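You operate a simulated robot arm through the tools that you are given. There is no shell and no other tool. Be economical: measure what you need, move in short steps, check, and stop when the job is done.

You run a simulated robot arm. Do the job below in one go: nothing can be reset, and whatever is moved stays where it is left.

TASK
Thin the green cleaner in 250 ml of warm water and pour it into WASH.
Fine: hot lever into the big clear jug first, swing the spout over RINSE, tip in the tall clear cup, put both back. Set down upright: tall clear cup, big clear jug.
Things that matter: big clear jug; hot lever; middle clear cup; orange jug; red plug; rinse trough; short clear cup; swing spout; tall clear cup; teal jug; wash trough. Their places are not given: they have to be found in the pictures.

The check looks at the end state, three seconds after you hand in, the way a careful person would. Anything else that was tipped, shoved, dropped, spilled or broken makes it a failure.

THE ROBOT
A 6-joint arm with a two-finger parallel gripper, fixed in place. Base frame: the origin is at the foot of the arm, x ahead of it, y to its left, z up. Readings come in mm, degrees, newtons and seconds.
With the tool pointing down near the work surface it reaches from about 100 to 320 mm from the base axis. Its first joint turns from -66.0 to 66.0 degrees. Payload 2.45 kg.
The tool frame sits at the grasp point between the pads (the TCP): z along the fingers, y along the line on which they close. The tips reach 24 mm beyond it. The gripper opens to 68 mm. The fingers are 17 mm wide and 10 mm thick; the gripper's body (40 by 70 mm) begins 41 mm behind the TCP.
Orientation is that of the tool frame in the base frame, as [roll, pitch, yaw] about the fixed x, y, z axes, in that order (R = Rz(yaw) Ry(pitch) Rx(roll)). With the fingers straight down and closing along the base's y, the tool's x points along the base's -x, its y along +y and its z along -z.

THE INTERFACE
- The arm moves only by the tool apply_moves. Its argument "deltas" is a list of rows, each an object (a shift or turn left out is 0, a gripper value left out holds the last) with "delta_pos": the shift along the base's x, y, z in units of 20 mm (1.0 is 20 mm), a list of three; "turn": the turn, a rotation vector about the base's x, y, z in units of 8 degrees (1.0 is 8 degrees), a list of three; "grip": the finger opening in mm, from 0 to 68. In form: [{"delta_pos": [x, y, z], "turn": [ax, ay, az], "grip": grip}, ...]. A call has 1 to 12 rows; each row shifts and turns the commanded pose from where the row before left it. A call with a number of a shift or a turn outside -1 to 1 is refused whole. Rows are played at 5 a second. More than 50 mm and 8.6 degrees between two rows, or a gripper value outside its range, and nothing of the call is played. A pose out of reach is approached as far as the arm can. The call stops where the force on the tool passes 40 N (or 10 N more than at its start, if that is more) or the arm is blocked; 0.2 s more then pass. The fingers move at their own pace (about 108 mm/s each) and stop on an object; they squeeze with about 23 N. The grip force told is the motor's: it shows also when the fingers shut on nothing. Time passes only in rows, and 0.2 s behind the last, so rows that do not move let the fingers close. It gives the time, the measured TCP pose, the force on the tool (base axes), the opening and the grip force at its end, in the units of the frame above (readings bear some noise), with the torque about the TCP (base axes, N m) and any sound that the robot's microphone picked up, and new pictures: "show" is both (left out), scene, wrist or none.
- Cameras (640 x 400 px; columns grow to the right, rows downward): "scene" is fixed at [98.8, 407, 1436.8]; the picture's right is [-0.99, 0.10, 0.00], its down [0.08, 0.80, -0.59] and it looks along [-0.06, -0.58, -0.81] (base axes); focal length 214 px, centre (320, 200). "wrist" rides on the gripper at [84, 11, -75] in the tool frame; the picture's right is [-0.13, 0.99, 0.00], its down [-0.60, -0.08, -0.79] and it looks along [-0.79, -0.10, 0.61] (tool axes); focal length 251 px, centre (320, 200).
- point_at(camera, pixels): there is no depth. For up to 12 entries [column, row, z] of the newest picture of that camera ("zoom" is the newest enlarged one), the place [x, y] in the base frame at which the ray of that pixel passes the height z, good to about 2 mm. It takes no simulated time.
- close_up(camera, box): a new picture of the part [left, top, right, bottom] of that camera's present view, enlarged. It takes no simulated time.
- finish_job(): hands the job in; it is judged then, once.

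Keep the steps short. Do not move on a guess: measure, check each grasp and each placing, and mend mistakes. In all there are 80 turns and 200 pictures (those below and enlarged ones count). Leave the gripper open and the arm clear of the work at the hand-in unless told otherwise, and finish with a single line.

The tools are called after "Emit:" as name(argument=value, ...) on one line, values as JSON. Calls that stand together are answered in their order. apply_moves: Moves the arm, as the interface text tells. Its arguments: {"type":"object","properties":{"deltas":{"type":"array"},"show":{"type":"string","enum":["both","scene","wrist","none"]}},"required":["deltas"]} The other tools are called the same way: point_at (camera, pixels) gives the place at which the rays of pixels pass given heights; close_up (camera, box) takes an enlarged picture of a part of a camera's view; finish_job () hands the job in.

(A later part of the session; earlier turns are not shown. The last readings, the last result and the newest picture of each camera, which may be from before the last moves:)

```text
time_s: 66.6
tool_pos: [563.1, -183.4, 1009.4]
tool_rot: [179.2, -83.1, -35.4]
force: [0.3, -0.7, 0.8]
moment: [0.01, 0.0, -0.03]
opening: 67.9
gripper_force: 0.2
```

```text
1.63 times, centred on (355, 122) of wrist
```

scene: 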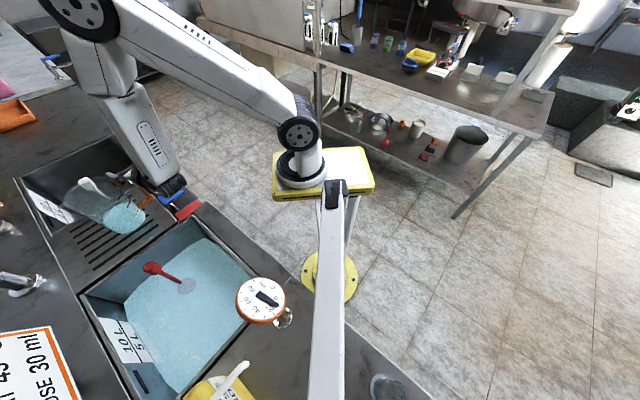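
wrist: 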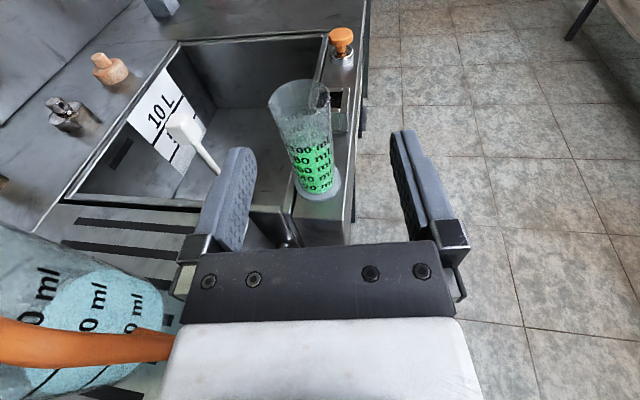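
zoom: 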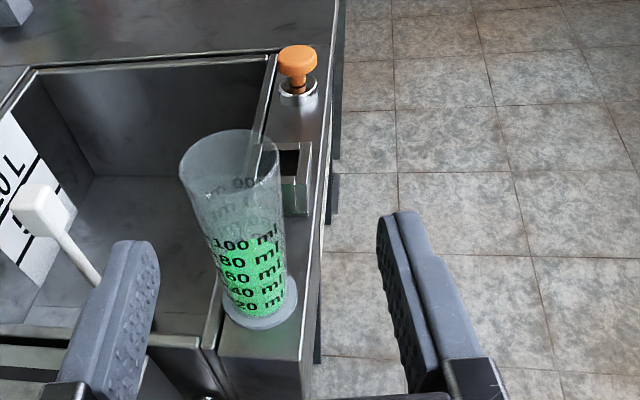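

Emit:
point_at(camera="wrist", pixels=[[317, 185, 850], [317, 185, 860], [298.6, 100, 950], [298.6, 100, 960], [298.6, 100, 970], [299, 187, 855], [337, 182, 855], [305, 219, 855], [349, 219, 855]])

Emit:
point_at(camera="scene", pixels=[[154.3, 165.9, 855]])

```text
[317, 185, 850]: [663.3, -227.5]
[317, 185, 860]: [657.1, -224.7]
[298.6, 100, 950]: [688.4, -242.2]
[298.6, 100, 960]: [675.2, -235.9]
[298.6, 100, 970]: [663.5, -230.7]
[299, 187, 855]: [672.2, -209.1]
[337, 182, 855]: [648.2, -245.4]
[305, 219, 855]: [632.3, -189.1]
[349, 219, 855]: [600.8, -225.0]
```

```text
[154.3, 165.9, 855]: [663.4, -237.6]
```

The cup axis is at about (657, −226), base z≈860 and rim ≈972. I'll drop to z≈920 and shift 19 mm left so the cup lies on the finger centreline.

Emit:
apply_moves(deltas=[{"delta_pos": [0.11, 0.155, -0.9]}, {"delta_pos": [0.11, 0.155, -0.9]}, {"delta_pos": [0.11, 0.155, -0.9]}, {"delta_pos": [0.11, 0.155, -0.9]}, {"delta_pos": [0.11, 0.155, -0.9]}], show="wrist")

```text
time_s: 67.8
tool_pos: [575.1, -167.4, 920.4]
tool_rot: [178.9, -83.2, -35.2]
force: [-0.1, 0.3, 0.6]
moment: [0.03, 0.01, 0.01]
opening: 68.2
gripper_force: 0.0
```

wrist: 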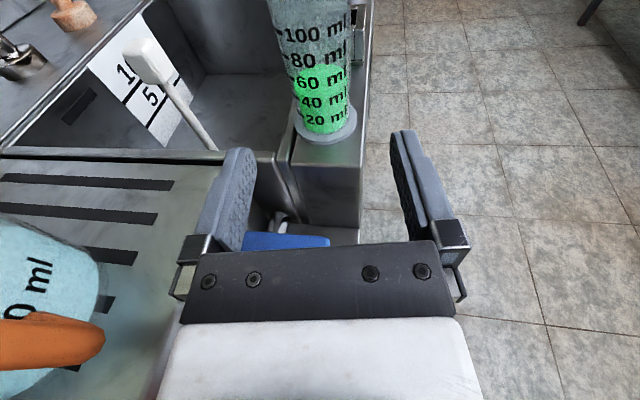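

Emit:
point_at(camera="wrist", pixels=[[327, 128, 860], [327, 128, 865], [297, 128, 862], [357, 122, 862], [322, 70, 905], [322, 70, 915]])

```text
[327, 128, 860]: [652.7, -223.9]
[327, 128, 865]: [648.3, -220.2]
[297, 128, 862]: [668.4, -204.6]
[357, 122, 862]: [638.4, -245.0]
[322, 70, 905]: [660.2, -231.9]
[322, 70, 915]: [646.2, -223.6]
```

The cup is centred laterally (−3 mm) and 96 mm ahead. I'll advance slowly and check before closing.

Emit:
apply_moves(deltas=[{"delta_pos": [0.768, -0.551, 0]}, {"delta_pos": [0.768, -0.551, 0]}, {"delta_pos": [0.768, -0.551, 0]}, {"delta_pos": [0.768, -0.551, -0.2]}, {"delta_pos": [0.7, -0.5, -0.2]}], show="wrist")

```text
time_s: 69.0
tool_pos: [649.1, -221.0, 910.1]
tool_rot: [178.9, -83.1, -35.2]
force: [0.2, -0.2, 0.0]
moment: [-0.01, 0.01, 0.02]
opening: 67.8
gripper_force: 0.1
```

wrist: 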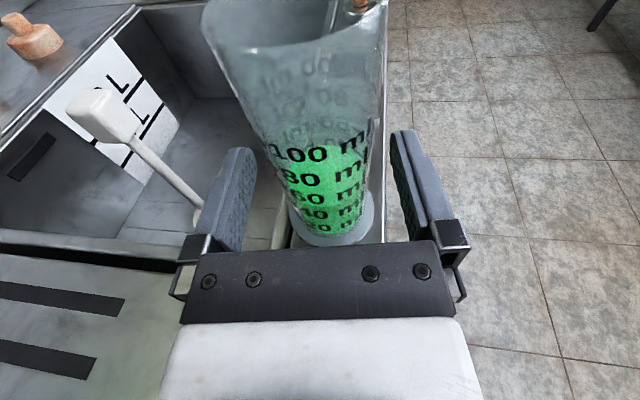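

The cup sits between the fingers, slightly right of centre. I'll shift 4 mm right and close.

Emit:
apply_moves(deltas=[{"delta_pos": [-0.1, -0.16, 0]}, {"grip": 30}, {"grip": 30}, {"grip": 30}], show="both")

```text
time_s: 70.0
tool_pos: [647.6, -223.3, 910.8]
tool_rot: [179.0, -83.2, -35.2]
force: [0.2, 0.0, 0.6]
moment: [0.0, 0.0, -0.02]
opening: 43.9
gripper_force: 23.4
```

scene: 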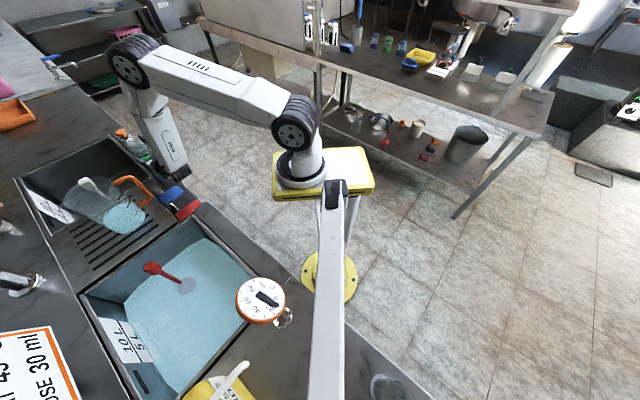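
wrist: 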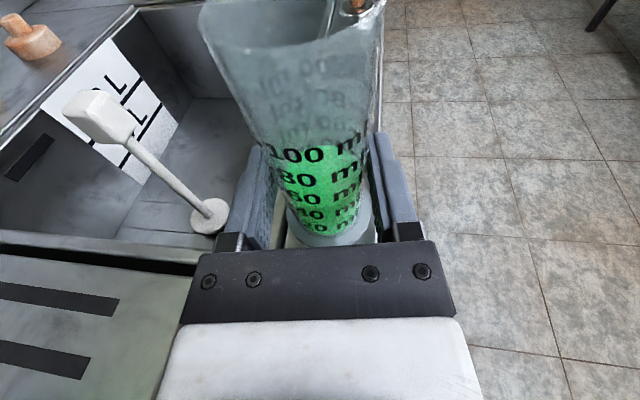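

The cup is gripped (43.9 mm). I'll lift straight up gently and look.

Emit:
apply_moves(deltas=[{"delta_pos": [0, 0, 0.3]}, {"delta_pos": [0, 0, 0.6]}, {"delta_pos": [0, 0, 0.8]}, {"delta_pos": [0, 0, 0.9]}, {"delta_pos": [0, 0, 1]}, {"delta_pos": [0, 0, 1]}, {"delta_pos": [0, 0, 1]}, {"delta_pos": [0, 0, 1]}, {"delta_pos": [0, 0, 0.8]}, {"delta_pos": [0, 0, 0.5]}], show="both")

```text
time_s: 72.2
tool_pos: [647.3, -222.3, 1066.9]
tool_rot: [179.0, -83.2, -35.2]
force: [0.6, -0.5, -1.6]
moment: [0.02, 0.01, 0.0]
opening: 43.9
gripper_force: 22.8
```

scene: 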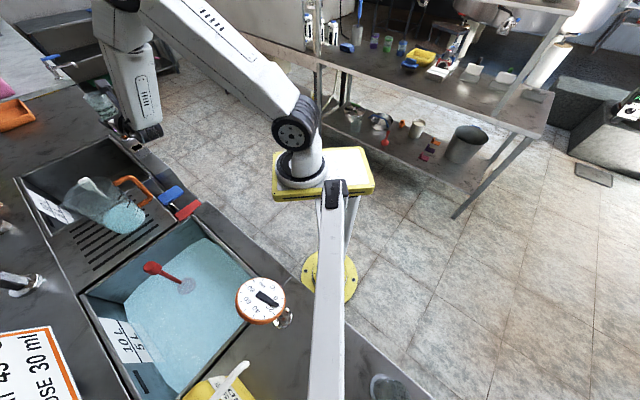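
wrist: 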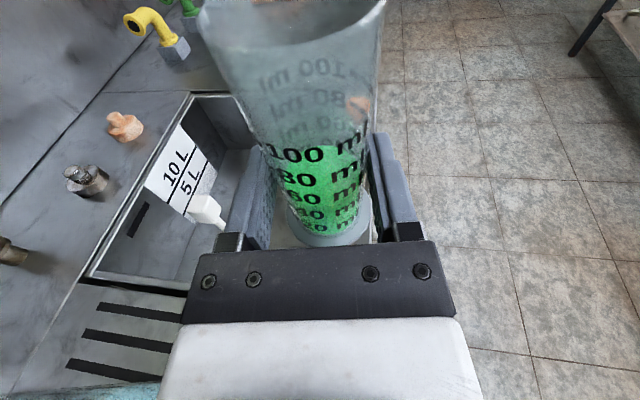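

The cup is held level and full. I'll carry it beside the jug to about (615, −39).

Emit:
apply_moves(deltas=[{"delta_pos": [-0.05, 0.4, 0]}, {"delta_pos": [-0.15, 0.8, 0]}, {"delta_pos": [-0.15, 0.9, 0]}, {"delta_pos": [-0.2, 0.95, 0]}, {"delta_pos": [-0.2, 0.95, 0]}, {"delta_pos": [-0.2, 0.95, 0]}, {"delta_pos": [-0.2, 0.95, 0]}, {"delta_pos": [-0.15, 0.95, 0]}, {"delta_pos": [-0.15, 0.9, 0]}, {"delta_pos": [-0.1, 0.8, 0]}, {"delta_pos": [-0.05, 0.5, 0]}, {}], show="both")

```text
time_s: 74.8
tool_pos: [618.3, -41.8, 1069.0]
tool_rot: [178.9, -83.2, -35.1]
force: [-0.1, 0.0, -0.9]
moment: [0.03, 0.0, -0.02]
opening: 43.6
gripper_force: 23.5
```

scene: 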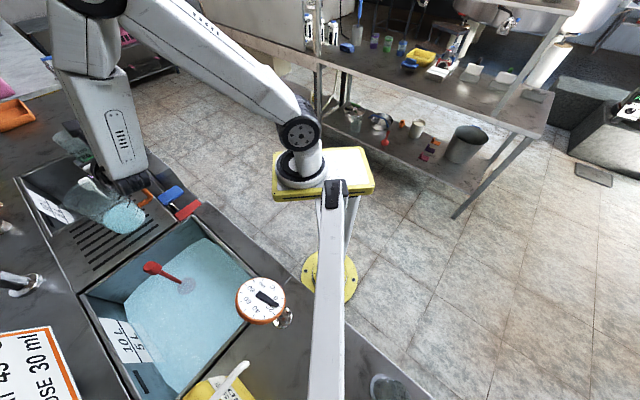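
wrist: 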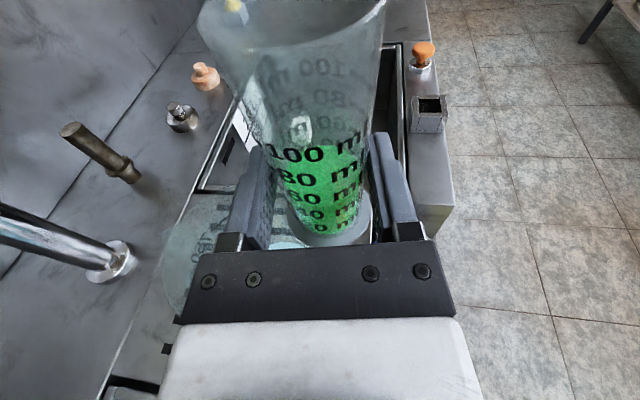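

The geometry is right: the jug axis is 61 mm to the left of the tool axis, and the rim is at 1005. I'll roll the cup toward the jug, 40° first.

Emit:
apply_moves(deltas=[{"turn": [-0.81, 0.57, 0.12]}, {"turn": [-0.81, 0.57, 0.12]}, {"turn": [-0.81, 0.57, 0.12]}, {"turn": [-0.81, 0.57, 0.12]}, {"turn": [-0.81, 0.57, 0.12]}], show="both")

Emit:
close_up(camera="scene", box=[30, 100, 190, 250])

```text
time_s: 76.0
tool_pos: [617.0, -42.6, 1069.7]
tool_rot: [99.6, -49.4, 46.8]
force: [-0.5, -0.3, -1.0]
moment: [0.02, 0.01, -0.02]
opening: 43.5
gripper_force: 23.1
```

scene: 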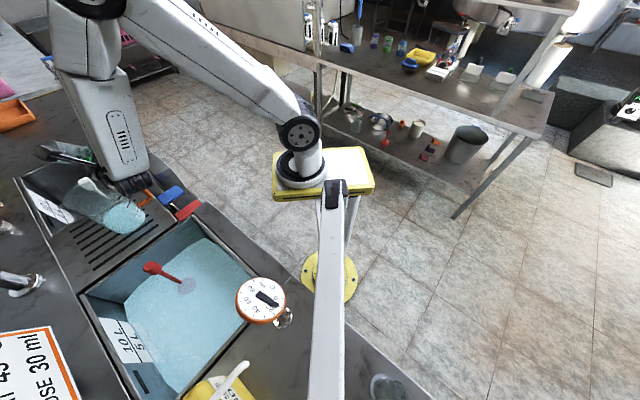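
wrist: 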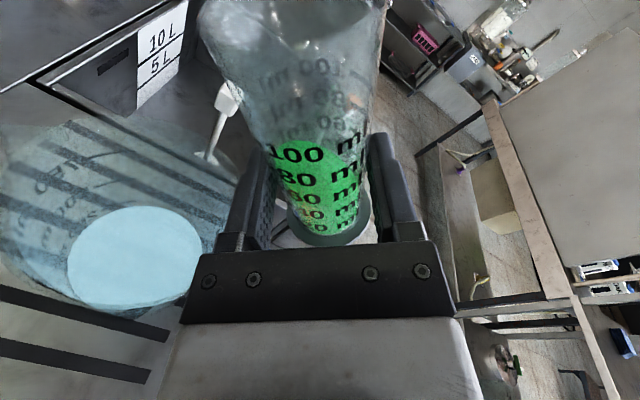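

```text
2.67 times, centred on (110, 175) of scene
```

zoom: 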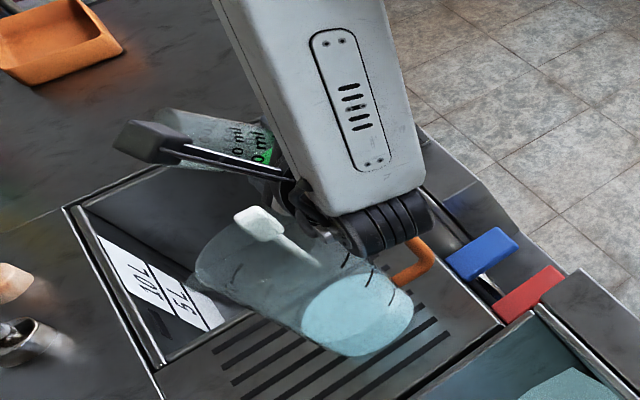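

Nothing is spilling. The camera rides over the jug with clearance. I'll continue to 64°.

Emit:
apply_moves(deltas=[{"turn": [-0.81, 0.57, 0.12]}, {"turn": [-0.81, 0.57, 0.12]}, {"turn": [-0.81, 0.57, 0.12]}], show="both")

Emit:
close_up(camera="scene", box=[30, 100, 190, 250])

```text
time_s: 76.8
tool_pos: [616.3, -41.9, 1068.8]
tool_rot: [96.6, -25.7, 51.6]
force: [0.4, -0.5, -0.6]
moment: [-0.01, -0.01, -0.01]
opening: 43.5
gripper_force: 23.0
```

scene: 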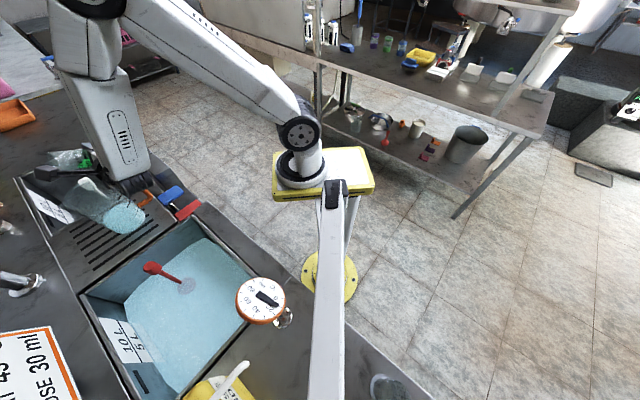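
wrist: 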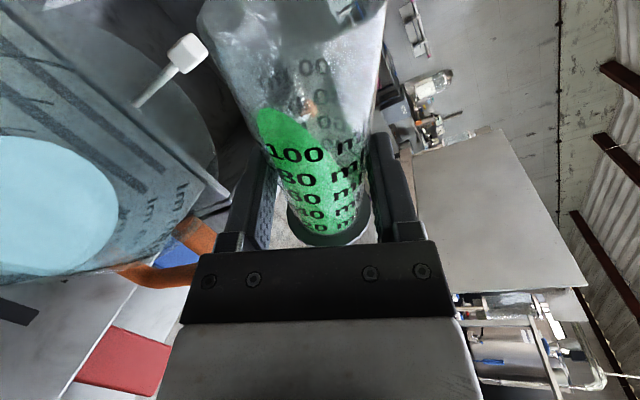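

```text
2.67 times, centred on (110, 175) of scene
```

zoom: 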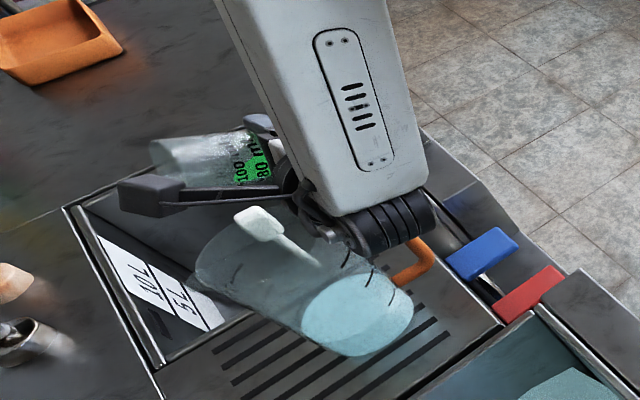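

Emit:
point_at(camera="scene", pixels=[[50, 161, 1075], [50, 161, 1085], [47, 166, 1075], [52, 175, 1040]])

```text
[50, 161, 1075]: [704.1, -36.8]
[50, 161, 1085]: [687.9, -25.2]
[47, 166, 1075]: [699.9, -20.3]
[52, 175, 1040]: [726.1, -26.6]
```

By the tool geometry, the cup lip lies about 10 mm past the jug centre, within the rim. I'll nudge 8 mm back right and continue to 80°.

Emit:
apply_moves(deltas=[{"turn": [-0.81, 0.57, 0.12], "delta_pos": [-0.23, -0.33, 0]}, {"turn": [-0.81, 0.57, 0.12]}, {}, {}], show="both")

Emit:
close_up(camera="scene", box=[30, 120, 160, 250])

```text
time_s: 77.8
tool_pos: [611.5, -48.1, 1068.5]
tool_rot: [95.9, -10.1, 53.7]
force: [0.1, -0.7, -0.2]
moment: [0.03, 0.0, 0.0]
opening: 43.7
gripper_force: 23.6
```

scene: 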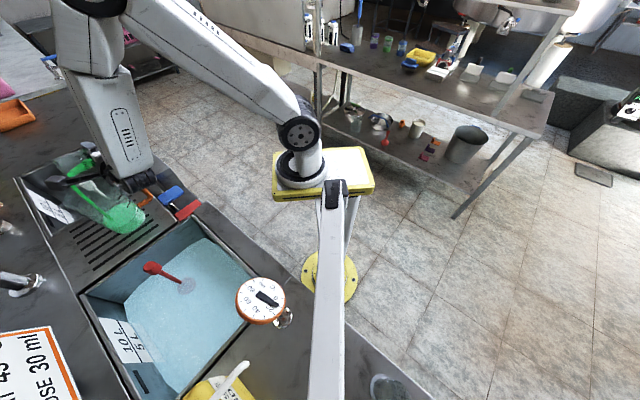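
wrist: 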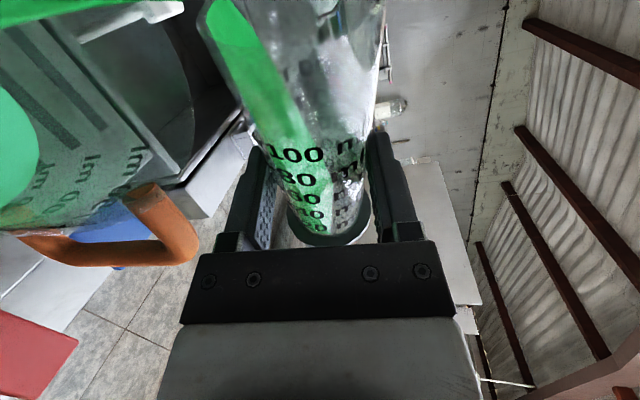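

```text
3.08 times, centred on (95, 185) of scene
```

zoom: 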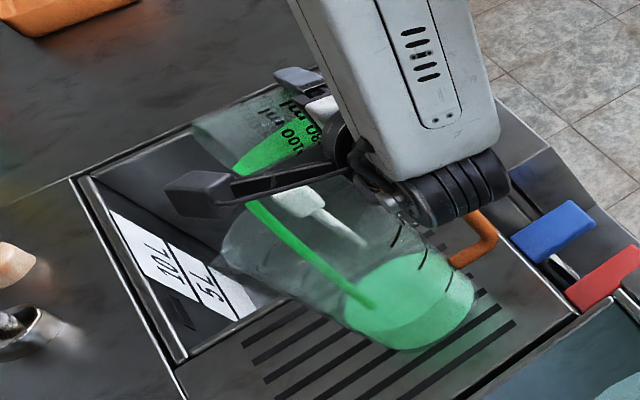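

The green stream falls into the jug and the water is turning green. I'll continue to about 112°, rising slightly, and let it drain.

Emit:
apply_moves(deltas=[{"turn": [-0.81, 0.57, 0.12]}, {}, {"turn": [-0.81, 0.57, 0.12], "delta_pos": [0, 0, 0.2]}, {}, {"turn": [-0.81, 0.57, 0.12], "delta_pos": [0, 0, 0.2]}, {"turn": [-0.81, 0.57, 0.12], "delta_pos": [0, 0, 0.2]}, {}, {}, {}, {}], show="both")

Emit:
close_up(camera="scene", box=[30, 120, 160, 250])

```text
time_s: 80.0
tool_pos: [612.3, -47.6, 1080.6]
tool_rot: [96.3, 21.7, 57.6]
force: [-0.3, 0.1, -0.2]
moment: [0.0, 0.01, -0.05]
opening: 43.5
gripper_force: 22.9
```

scene: 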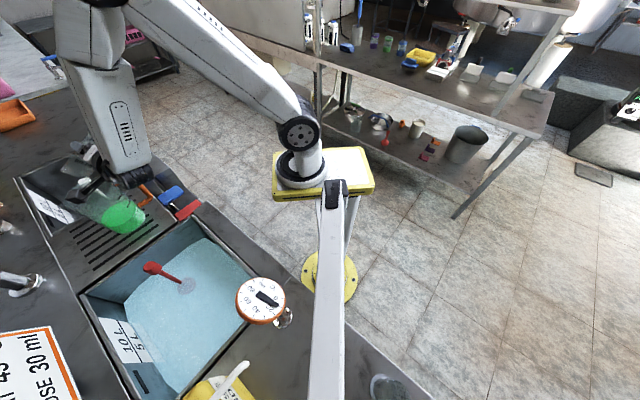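
wrist: 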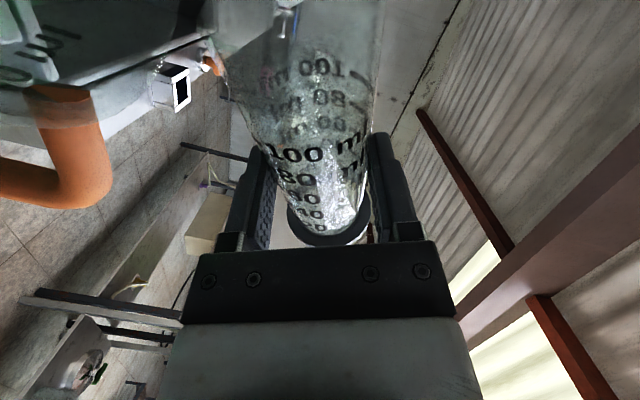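

```text
3.08 times, centred on (95, 185) of scene
```

zoom: 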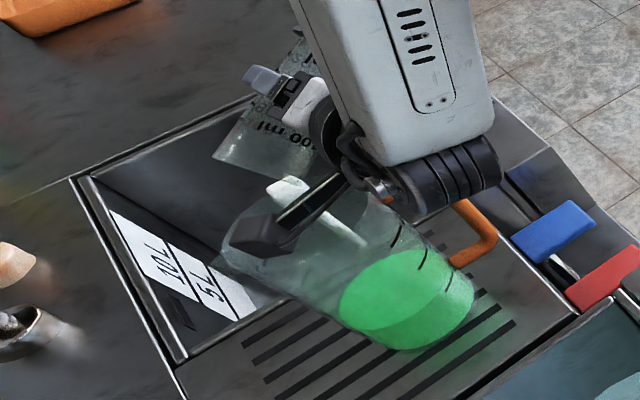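

The cup is empty and the jug liquid is green. I'll roll back upright (14 steps), rising a little first.

Emit:
apply_moves(deltas=[{"turn": [0.81, -0.57, -0.12], "delta_pos": [0, 0, 0.3]}, {"turn": [0.81, -0.57, -0.12]}, {"turn": [0.81, -0.57, -0.12]}, {"turn": [0.81, -0.57, -0.12]}, {"turn": [0.81, -0.57, -0.12]}, {"turn": [0.81, -0.57, -0.12]}, {"turn": [0.81, -0.57, -0.12]}, {"turn": [0.81, -0.57, -0.12]}, {"turn": [0.81, -0.57, -0.12]}, {"turn": [0.81, -0.57, -0.12]}, {"turn": [0.81, -0.57, -0.12]}, {"turn": [0.81, -0.57, -0.12]}], show="none")

Emit:
apply_moves(deltas=[{"turn": [0.81, -0.57, -0.12], "delta_pos": [0.15, -0.8, 0]}, {"turn": [0.81, -0.57, -0.12], "delta_pos": [0.15, -0.9, 0]}, {"delta_pos": [0.2, -1, 0]}, {"delta_pos": [0.2, -1, 0]}, {"delta_pos": [0.2, -1, 0]}, {"delta_pos": [0.2, -1, 0]}, {"delta_pos": [0.2, -1, 0]}, {"delta_pos": [0.2, -1, 0]}, {"delta_pos": [0.2, -0.8, 0]}, {}], show="wrist")

```text
time_s: 82.6
tool_pos: [611.0, -48.6, 1087.4]
tool_rot: [112.7, -72.8, 32.0]
force: [-0.4, 0.2, -0.1]
moment: [-0.03, 0.0, 0.0]
opening: 43.7
gripper_force: 23.3
```

```text
time_s: 84.8
tool_pos: [645.2, -219.2, 1087.7]
tool_rot: [179.0, -83.1, -35.2]
force: [0.3, -0.5, -0.2]
moment: [0.02, -0.01, -0.01]
opening: 43.8
gripper_force: 23.0
```

wrist: 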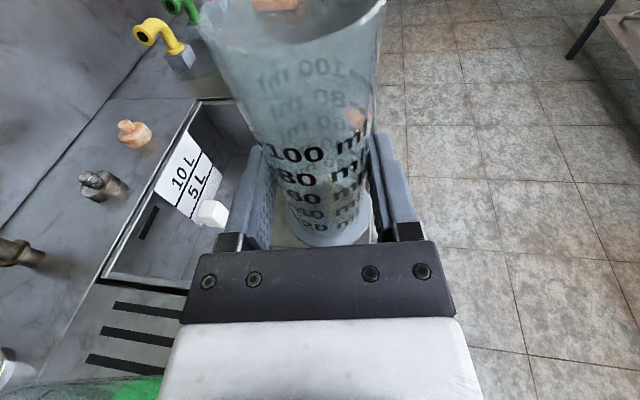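

The cup is upright and empty. I'll lower it back at the original spot (647.6, −223.3), slowly near the end.

Emit:
apply_moves(deltas=[{"delta_pos": [0.12, -0.2, -0.9]}, {"delta_pos": [0, 0, -1]}, {"delta_pos": [0, 0, -1]}, {"delta_pos": [0, 0, -1]}, {"delta_pos": [0, 0, -1]}, {"delta_pos": [0, 0, -1]}, {"delta_pos": [0, 0, -1]}, {"delta_pos": [0, 0, -1]}, {"delta_pos": [0, 0, -0.5]}], show="none")

Emit:
apply_moves(deltas=[{"delta_pos": [0, 0, -0.15]}, {"delta_pos": [0, 0, -0.1]}, {"delta_pos": [0, 0, -0.05]}, {"delta_pos": [0, 0, 0]}], show="wrist")

```text
time_s: 86.8
tool_pos: [647.0, -222.7, 920.3]
tool_rot: [179.1, -83.3, -35.4]
force: [0.8, -0.9, -0.3]
moment: [-0.02, -0.01, -0.02]
opening: 43.7
gripper_force: 22.9
```

```text
time_s: 87.8
tool_pos: [649.2, -221.8, 912.3]
tool_rot: [178.8, -83.0, -35.2]
force: [0.7, 1.3, -1.3]
moment: [0.01, 0.01, 0.02]
opening: 43.8
gripper_force: 23.0
```

wrist: 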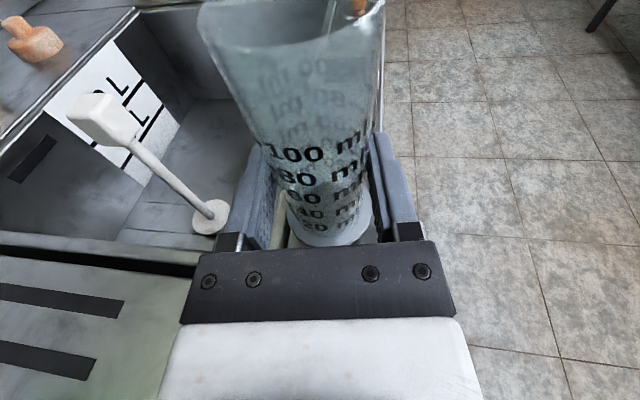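

Emit:
apply_moves(deltas=[{"delta_pos": [0, 0, -0.06]}, {"delta_pos": [0, 0, -0.06]}, {}], show="none")

```text
time_s: 88.6
tool_pos: [649.0, -223.1, 910.9]
tool_rot: [178.8, -83.1, -35.2]
force: [0.2, 0.2, 0.5]
moment: [-0.01, -0.01, 0.04]
opening: 43.8
gripper_force: 22.9
```

Emit:
apply_moves(deltas=[{"delta_pos": [0, 0, -0.06]}, {}], show="none")

```text
time_s: 89.2
tool_pos: [650.1, -222.5, 910.0]
tool_rot: [179.1, -83.3, -35.3]
force: [0.3, 1.7, 5.4]
moment: [0.0, 0.03, -0.01]
opening: 43.9
gripper_force: 22.9
```

The cup touches down (5.4 N upward). I'll open the fingers and back straight out.

Emit:
apply_moves(deltas=[{"grip": 50}, {"grip": 68}, {"grip": 68}, {"delta_pos": [-0.5, 0.36, 0]}, {"delta_pos": [-0.77, 0.55, 0]}, {"delta_pos": [-0.77, 0.55, 0]}, {"delta_pos": [-0.77, 0.55, 0]}, {"delta_pos": [-0.77, 0.55, 0.2]}, {"delta_pos": [-0.77, 0.4, 0.5]}], show="both")

```text
time_s: 91.2
tool_pos: [563.2, -162.9, 921.3]
tool_rot: [179.1, -83.2, -35.4]
force: [0.3, 0.1, 0.2]
moment: [0.01, 0.01, 0.01]
opening: 67.9
gripper_force: 0.0
```

scene: 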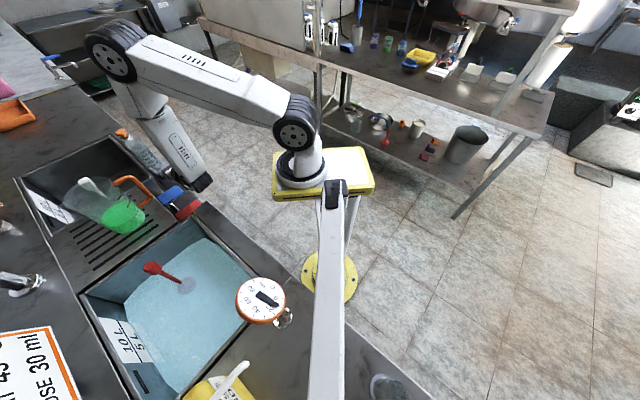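
wrist: 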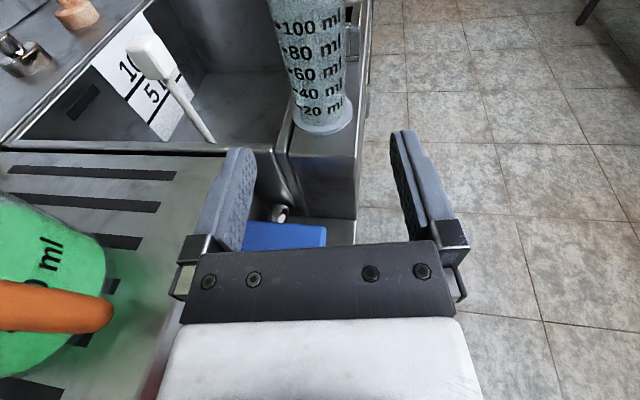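

The cup is back in place and upright. Now the jug: I'll grasp the vertical handle bar from the side with heading about −46°, so that a roll tips it toward its lip. First I move around in front, high, to measure the bar.

Emit:
apply_moves(deltas=[{"delta_pos": [-0.8, 0, 1]}, {"delta_pos": [-0.8, 0.3, 1], "turn": [0, 0, -0.7]}, {"delta_pos": [-0.6, 0.9, 1], "turn": [0, 0, -0.65]}, {"delta_pos": [-0.2, 0.9, 1]}, {"delta_pos": [0, 1, 0.5]}, {"delta_pos": [0, 1, 0]}, {"delta_pos": [0, 1, 0]}, {"delta_pos": [0, 1, 0]}, {"delta_pos": [0, 1, 0]}, {"delta_pos": [0, 1, 0]}, {"delta_pos": [0, 1, 0]}], show="both")

```text
time_s: 93.6
tool_pos: [514.2, 18.7, 1013.1]
tool_rot: [179.0, -83.3, -46.2]
force: [-0.5, 0.4, -0.8]
moment: [-0.02, 0.01, 0.01]
opening: 67.8
gripper_force: 0.1
```

scene: 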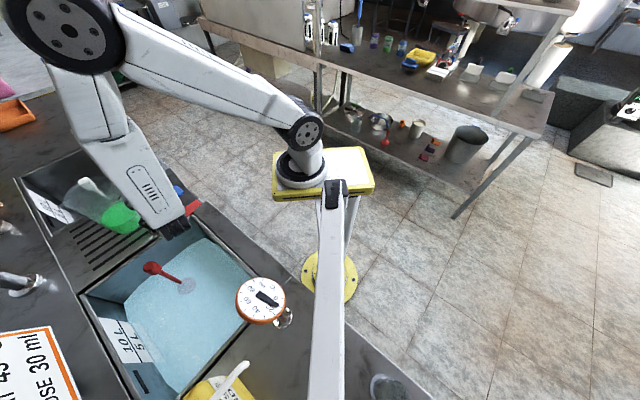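
wrist: 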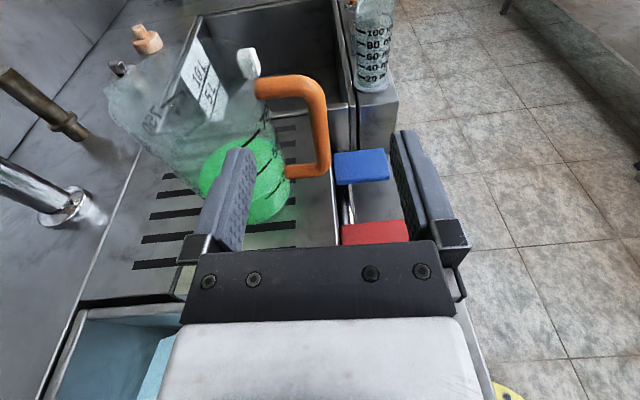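

The handle loop is in clear side view, with the bar at columns 309–330, rows 90–170. I'll measure it.

Emit:
point_at(camera="wrist", pixels=[[319, 130, 930], [319, 130, 940], [319, 130, 950], [315, 92, 975], [323, 165, 900], [289, 178, 893], [255, 90, 980]])

Emit:
close_up(camera="wrist", box=[190, 40, 370, 240])

```text
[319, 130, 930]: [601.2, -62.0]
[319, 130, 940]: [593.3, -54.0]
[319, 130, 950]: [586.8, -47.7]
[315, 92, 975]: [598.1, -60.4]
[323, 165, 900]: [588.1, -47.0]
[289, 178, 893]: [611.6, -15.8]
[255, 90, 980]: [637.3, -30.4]
```

```text
2.00 times, centred on (280, 140) of wrist
```

zoom: 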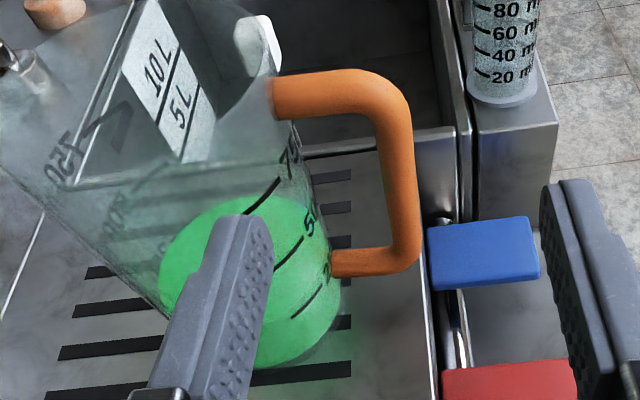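

The bar is at about (591, −51). It is 103 mm ahead and 7 mm left of my centreline, and the inner gap to the jug is about 30 mm. I'll narrow the fingers to 36 mm, shift left and lower to z≈942.

Emit:
apply_moves(deltas=[{"delta_pos": [0.12, 0.12, -0.9], "grip": 36}, {"delta_pos": [0.12, 0.12, -0.9]}, {"delta_pos": [0, 0, -0.9]}, {"delta_pos": [0, 0, -0.85]}], show="wrist")

Emit:
close_up(camera="wrist", box=[230, 0, 410, 245])

```text
time_s: 94.6
tool_pos: [518.1, 24.3, 942.9]
tool_rot: [178.7, -83.0, -45.8]
force: [-0.4, -0.8, -0.3]
moment: [0.0, -0.01, 0.01]
opening: 35.8
gripper_force: 0.0
```

wrist: 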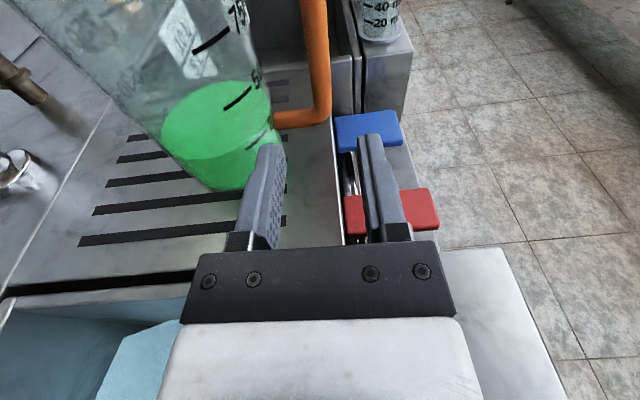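

```text
1.63 times, centred on (320, 122) of wrist
5 turns are left
```

zoom: 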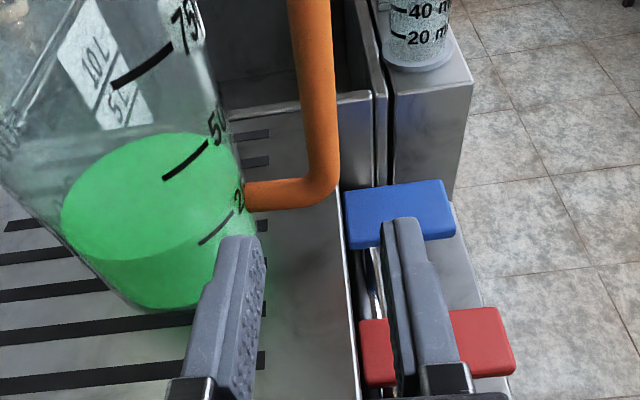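

The messages say only 5 turns are left, so from here I pack moves together. The bar is centred and 105 mm ahead. I'll narrow to 30 mm, advance, close, and lift 30 mm as a test.

Emit:
apply_moves(deltas=[{"delta_pos": [0.5, -0.52, 0], "grip": 30}, {"delta_pos": [0.62, -0.64, 0]}, {"delta_pos": [0.62, -0.64, 0]}, {"delta_pos": [0.62, -0.64, 0]}, {"delta_pos": [0.62, -0.64, 0]}, {"delta_pos": [0.62, -0.64, 0]}, {}, {"grip": 0}, {"grip": 0}, {"grip": 0}], show="wrist")

Emit:
apply_moves(deltas=[{"delta_pos": [0, 0, 0.2]}, {"delta_pos": [0, 0, 0.5]}, {"delta_pos": [0, 0, 0.8]}, {}], show="both")

Emit:
close_up(camera="scene", box=[40, 140, 200, 260])

```text
time_s: 96.8
tool_pos: [588.8, -51.4, 940.4]
tool_rot: [179.3, -83.3, -46.4]
force: [0.3, 0.3, 0.8]
moment: [0.27, -0.28, -0.03]
opening: 14.4
gripper_force: 22.6
```

wrist: 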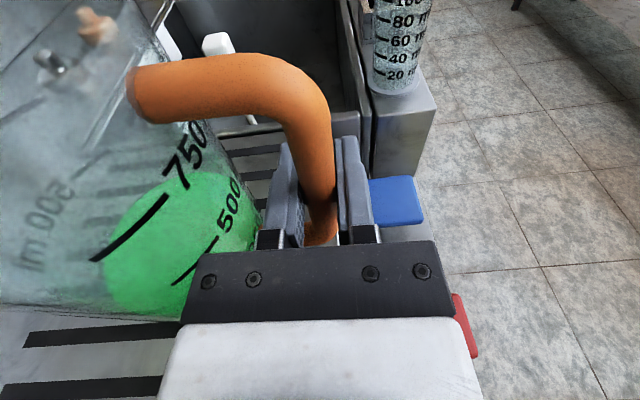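

```text
time_s: 97.8
tool_pos: [589.3, -52.2, 971.1]
tool_rot: [178.5, -83.1, -45.6]
force: [0.3, 0.7, -3.3]
moment: [-0.19, 0.17, -0.01]
opening: 14.2
gripper_force: 22.6
```

scene: 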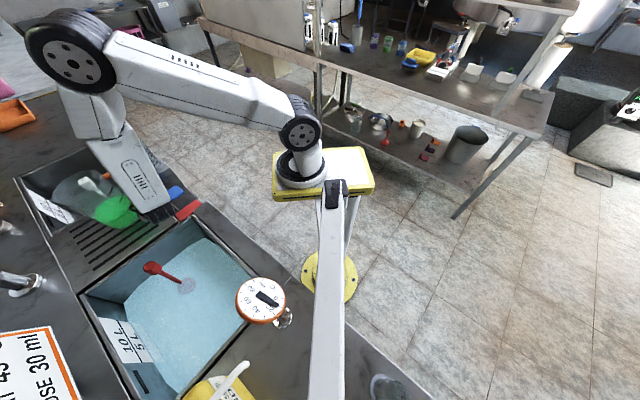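
wrist: 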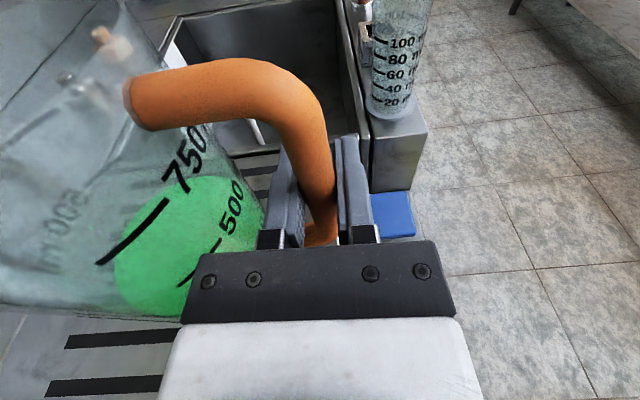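

```text
3.33 times, centred on (120, 200) of scene
4 turns are left
```

zoom: 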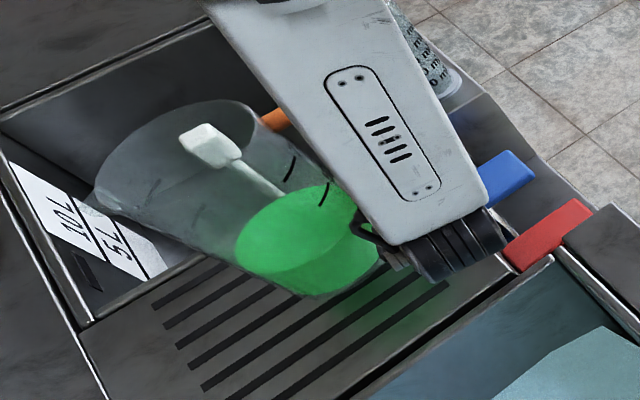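

The jug is lifted and held with only a few degrees of sag. I'll raise it to about z 1035, carry it over WASH to about (441, 155) turning the heading to −33°, then check.

Emit:
apply_moves(deltas=[{"delta_pos": [0, 0, 0.5]}, {"delta_pos": [0, 0, 0.8]}, {"delta_pos": [0, 0, 0.8]}, {"delta_pos": [0, 0, 0.7]}, {"delta_pos": [0, 0, 0.4]}, {"delta_pos": [-0.2, 0.3, 0]}, {"delta_pos": [-0.4, 0.56, 0], "turn": [0, 0, 0.2]}, {"delta_pos": [-0.55, 0.77, 0], "turn": [0, 0, 0.2]}, {"delta_pos": [-0.6, 0.84, 0], "turn": [0, 0, 0.2]}, {"delta_pos": [-0.6, 0.84, 0], "turn": [0, 0, 0.2]}], show="none")

Emit:
apply_moves(deltas=[{"delta_pos": [-0.6, 0.84, 0], "turn": [0, 0, 0.2]}, {"delta_pos": [-0.6, 0.84, 0], "turn": [0, 0, 0.2]}, {"delta_pos": [-0.6, 0.84, 0], "turn": [0, 0, 0.2]}, {"delta_pos": [-0.6, 0.84, 0], "turn": [0, 0, 0.2]}, {"delta_pos": [-0.6, 0.84, 0]}, {"delta_pos": [-0.6, 0.84, 0]}, {"delta_pos": [-0.6, 0.84, 0]}, {"delta_pos": [-0.55, 0.77, 0]}, {"delta_pos": [-0.4, 0.6, 0]}, {"delta_pos": [-0.4, 0.57, 0]}, {}, {}], show="both")

Emit:
point_at(camera="scene", pixels=[[80, 293, 858], [192, 220, 858], [253, 310, 858], [150, 398, 858], [152, 267, 860], [183, 286, 780]])

Emit:
close_up(camera="scene", box=[40, 160, 320, 400])

```text
time_s: 100.0
tool_pos: [541.4, 13.8, 1035.9]
tool_rot: [178.7, -83.2, -39.4]
force: [0.1, -0.4, -3.9]
moment: [-0.22, 0.22, -0.05]
opening: 14.1
gripper_force: 22.7
```

```text
time_s: 102.6
tool_pos: [431.6, 172.9, 1035.7]
tool_rot: [178.9, -83.2, -32.9]
force: [-0.4, -0.3, -3.8]
moment: [-0.22, 0.12, 0.0]
opening: 14.3
gripper_force: 22.7
```

scene: 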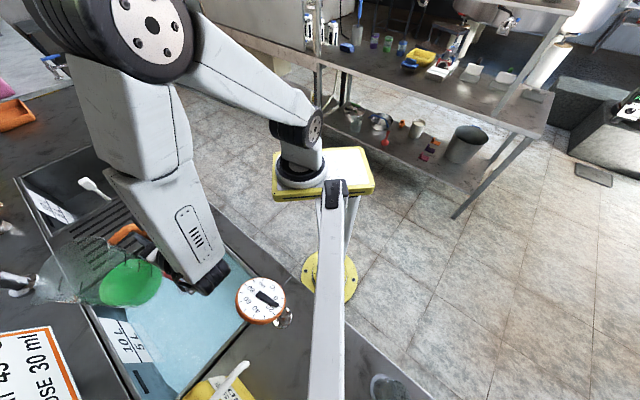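
wrist: 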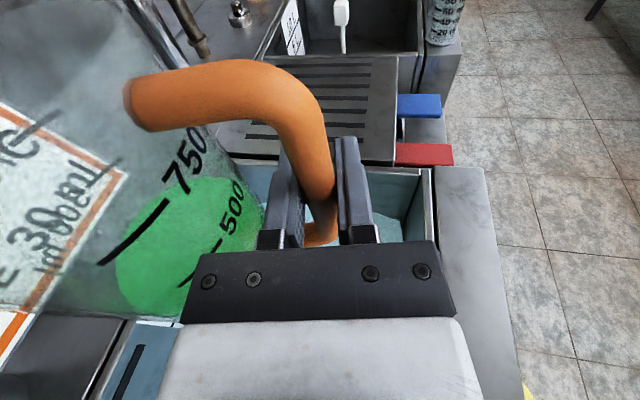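

```text
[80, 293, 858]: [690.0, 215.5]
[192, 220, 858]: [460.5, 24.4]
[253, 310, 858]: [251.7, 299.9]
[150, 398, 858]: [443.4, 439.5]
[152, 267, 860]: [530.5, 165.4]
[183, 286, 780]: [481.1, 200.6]
```

```text
1.67 times, centred on (180, 280) of scene
3 turns are left
```

zoom: 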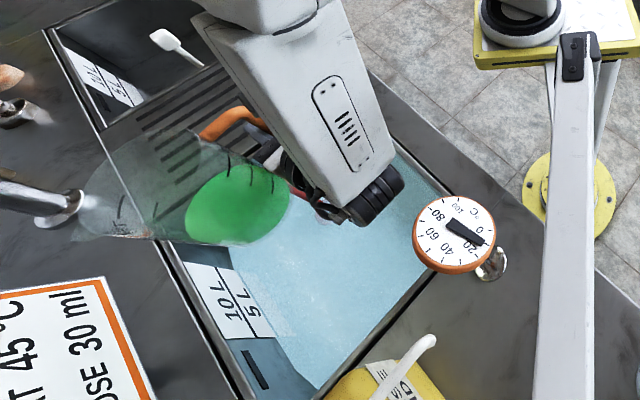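

I am over WASH, with the lip projected about 65 mm inside the back edge. I'll shift 20 mm frontward, roll the jug to about 116° in stages and hold to drain. Then I roll back and return to a hover 30 mm above the original spot.

Emit:
apply_moves(deltas=[{"delta_pos": [-0.3, -0.45, 0]}, {"turn": [-0.834, 0.539, 0.119], "delta_pos": [-0.25, -0.4, 0]}, {"turn": [-0.834, 0.539, 0.119]}, {"turn": [-0.834, 0.539, 0.119]}, {"turn": [-0.834, 0.539, 0.119]}, {"turn": [-0.834, 0.539, 0.119]}, {"turn": [-0.834, 0.539, 0.119]}, {"turn": [-0.834, 0.539, 0.119]}, {}, {"turn": [-0.834, 0.539, 0.119]}, {}, {"turn": [-0.834, 0.539, 0.119]}], show="both")

Emit:
apply_moves(deltas=[{}, {"turn": [-0.834, 0.539, 0.119]}, {}, {"turn": [-0.834, 0.539, 0.119]}, {"turn": [-0.834, 0.539, 0.119]}, {"turn": [-0.834, 0.539, 0.119]}, {"turn": [-0.834, 0.539, 0.119]}, {"turn": [-0.417, 0.27, 0.06]}, {}, {}, {}, {}], show="none")

Emit:
apply_moves(deltas=[{}, {}, {}, {}, {}, {}, {}, {}], show="both")

Emit:
apply_moves(deltas=[{"turn": [0.417, -0.27, -0.06]}, {"turn": [0.834, -0.539, -0.119]}, {"turn": [0.834, -0.539, -0.119]}, {"turn": [0.834, -0.539, -0.119]}, {"turn": [0.834, -0.539, -0.119]}, {"turn": [0.834, -0.539, -0.119]}, {"turn": [0.834, -0.539, -0.119]}, {"turn": [0.834, -0.539, -0.119]}, {"turn": [0.834, -0.539, -0.119]}, {"turn": [0.834, -0.539, -0.119]}, {"turn": [0.834, -0.539, -0.119]}, {"turn": [0.834, -0.539, -0.119]}], show="none")

Emit:
apply_moves(deltas=[{"turn": [0.834, -0.539, -0.119]}, {"turn": [0.834, -0.539, -0.119]}, {"turn": [0.834, -0.539, -0.119]}, {"delta_pos": [0.4, -0.5, 0]}, {"delta_pos": [0.65, -0.78, 0], "turn": [0, 0, -0.2]}, {"delta_pos": [0.7, -0.85, 0], "turn": [0, 0, -0.2]}, {"delta_pos": [0.7, -0.85, 0], "turn": [0, 0, -0.2]}, {"delta_pos": [0.7, -0.85, 0], "turn": [0, 0, -0.2]}, {"delta_pos": [0.7, -0.85, 0], "turn": [0, 0, -0.2]}, {"delta_pos": [0.7, -0.85, 0], "turn": [0, 0, -0.2]}, {"delta_pos": [0.7, -0.85, 0], "turn": [0, 0, -0.2]}, {"delta_pos": [0.7, -0.85, 0], "turn": [0, 0, -0.2]}], show="none")

Emit:
apply_moves(deltas=[{"delta_pos": [0.7, -0.85, 0]}, {"delta_pos": [0.7, -0.85, 0]}, {"delta_pos": [0.65, -0.8, 0]}, {"delta_pos": [0.45, -0.55, 0]}, {}, {"delta_pos": [0, 0, -0.6]}, {"delta_pos": [0, 0, -0.9]}, {"delta_pos": [0, 0, -0.9]}, {"delta_pos": [0, 0, -0.8]}, {}], show="both")

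Emit:
close_up(camera="scene", box=[40, 140, 200, 260])

```text
time_s: 105.2
tool_pos: [420.1, 153.6, 1036.2]
tool_rot: [95.8, -17.8, 54.9]
force: [-0.3, -0.5, -3.1]
moment: [-0.06, -0.02, -0.02]
opening: 14.3
gripper_force: 23.3
```

scene: 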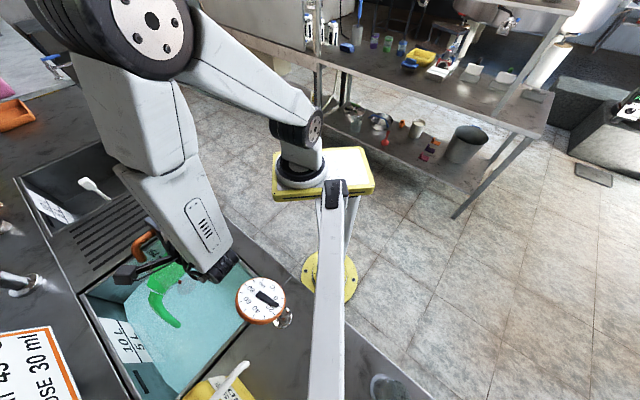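
wrist: 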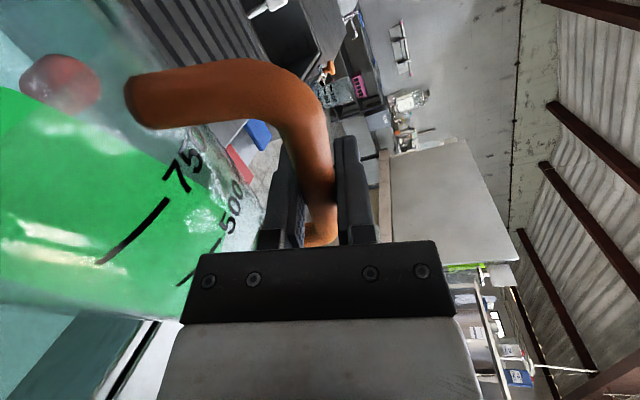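

```text
time_s: 107.8
tool_pos: [420.8, 154.8, 1036.4]
tool_rot: [96.1, 25.8, 60.4]
force: [0.6, -0.5, -0.7]
moment: [0.02, -0.01, 0.0]
opening: 14.2
gripper_force: 23.3
```

```text
time_s: 109.6
tool_pos: [422.3, 155.0, 1035.3]
tool_rot: [96.1, 25.7, 60.5]
force: [0.2, -0.6, -0.9]
moment: [0.01, -0.07, 0.01]
opening: 14.2
gripper_force: 22.7
```

scene: 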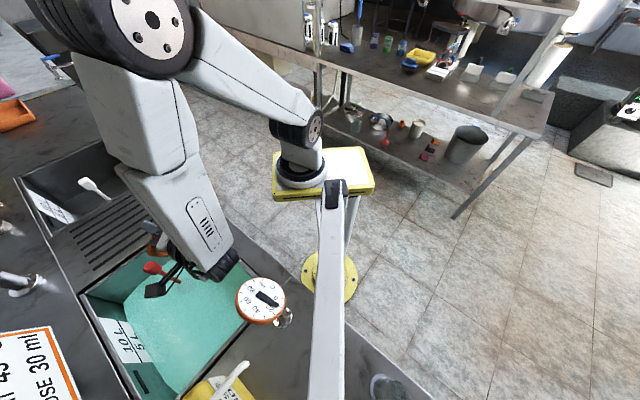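
wrist: 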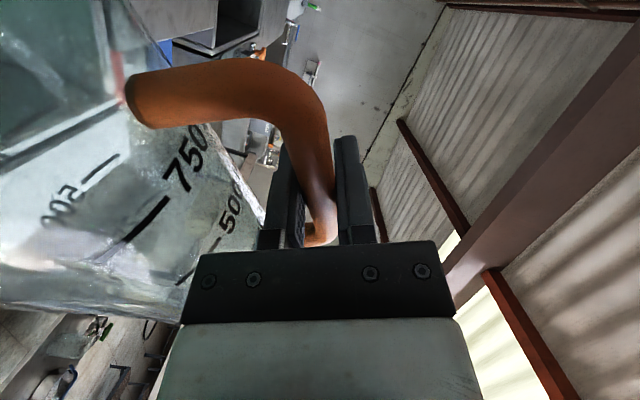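

```text
time_s: 112.2
tool_pos: [420.9, 154.2, 1035.4]
tool_rot: [105.1, -65.3, 42.0]
force: [-0.5, 0.8, -1.4]
moment: [-0.06, 0.03, 0.0]
opening: 14.0
gripper_force: 22.9
```

```text
time_s: 114.8
tool_pos: [539.0, 9.7, 1038.4]
tool_rot: [178.9, -83.1, -45.9]
force: [0.1, 0.0, -0.7]
moment: [-0.01, 0.05, 0.0]
opening: 13.9
gripper_force: 23.3
```

```text
time_s: 117.0
tool_pos: [589.0, -51.4, 970.9]
tool_rot: [178.9, -83.2, -45.8]
force: [0.0, -0.4, -0.9]
moment: [-0.06, 0.08, -0.03]
opening: 14.4
gripper_force: 22.5
```

scene: 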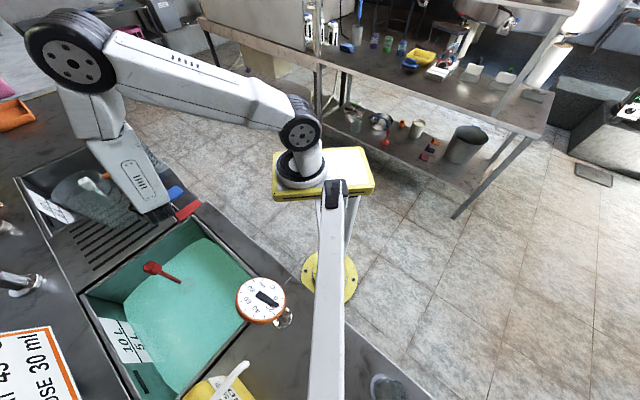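
wrist: 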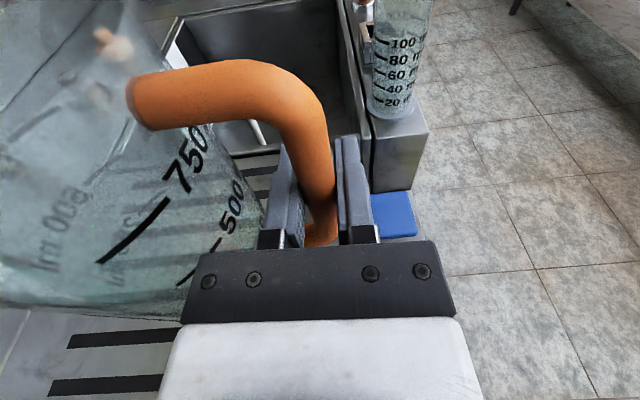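

```text
3.33 times, centred on (120, 200) of scene
2 turns are left
```

zoom: 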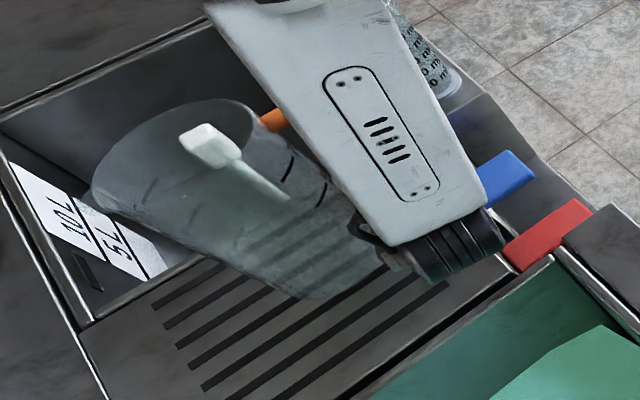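

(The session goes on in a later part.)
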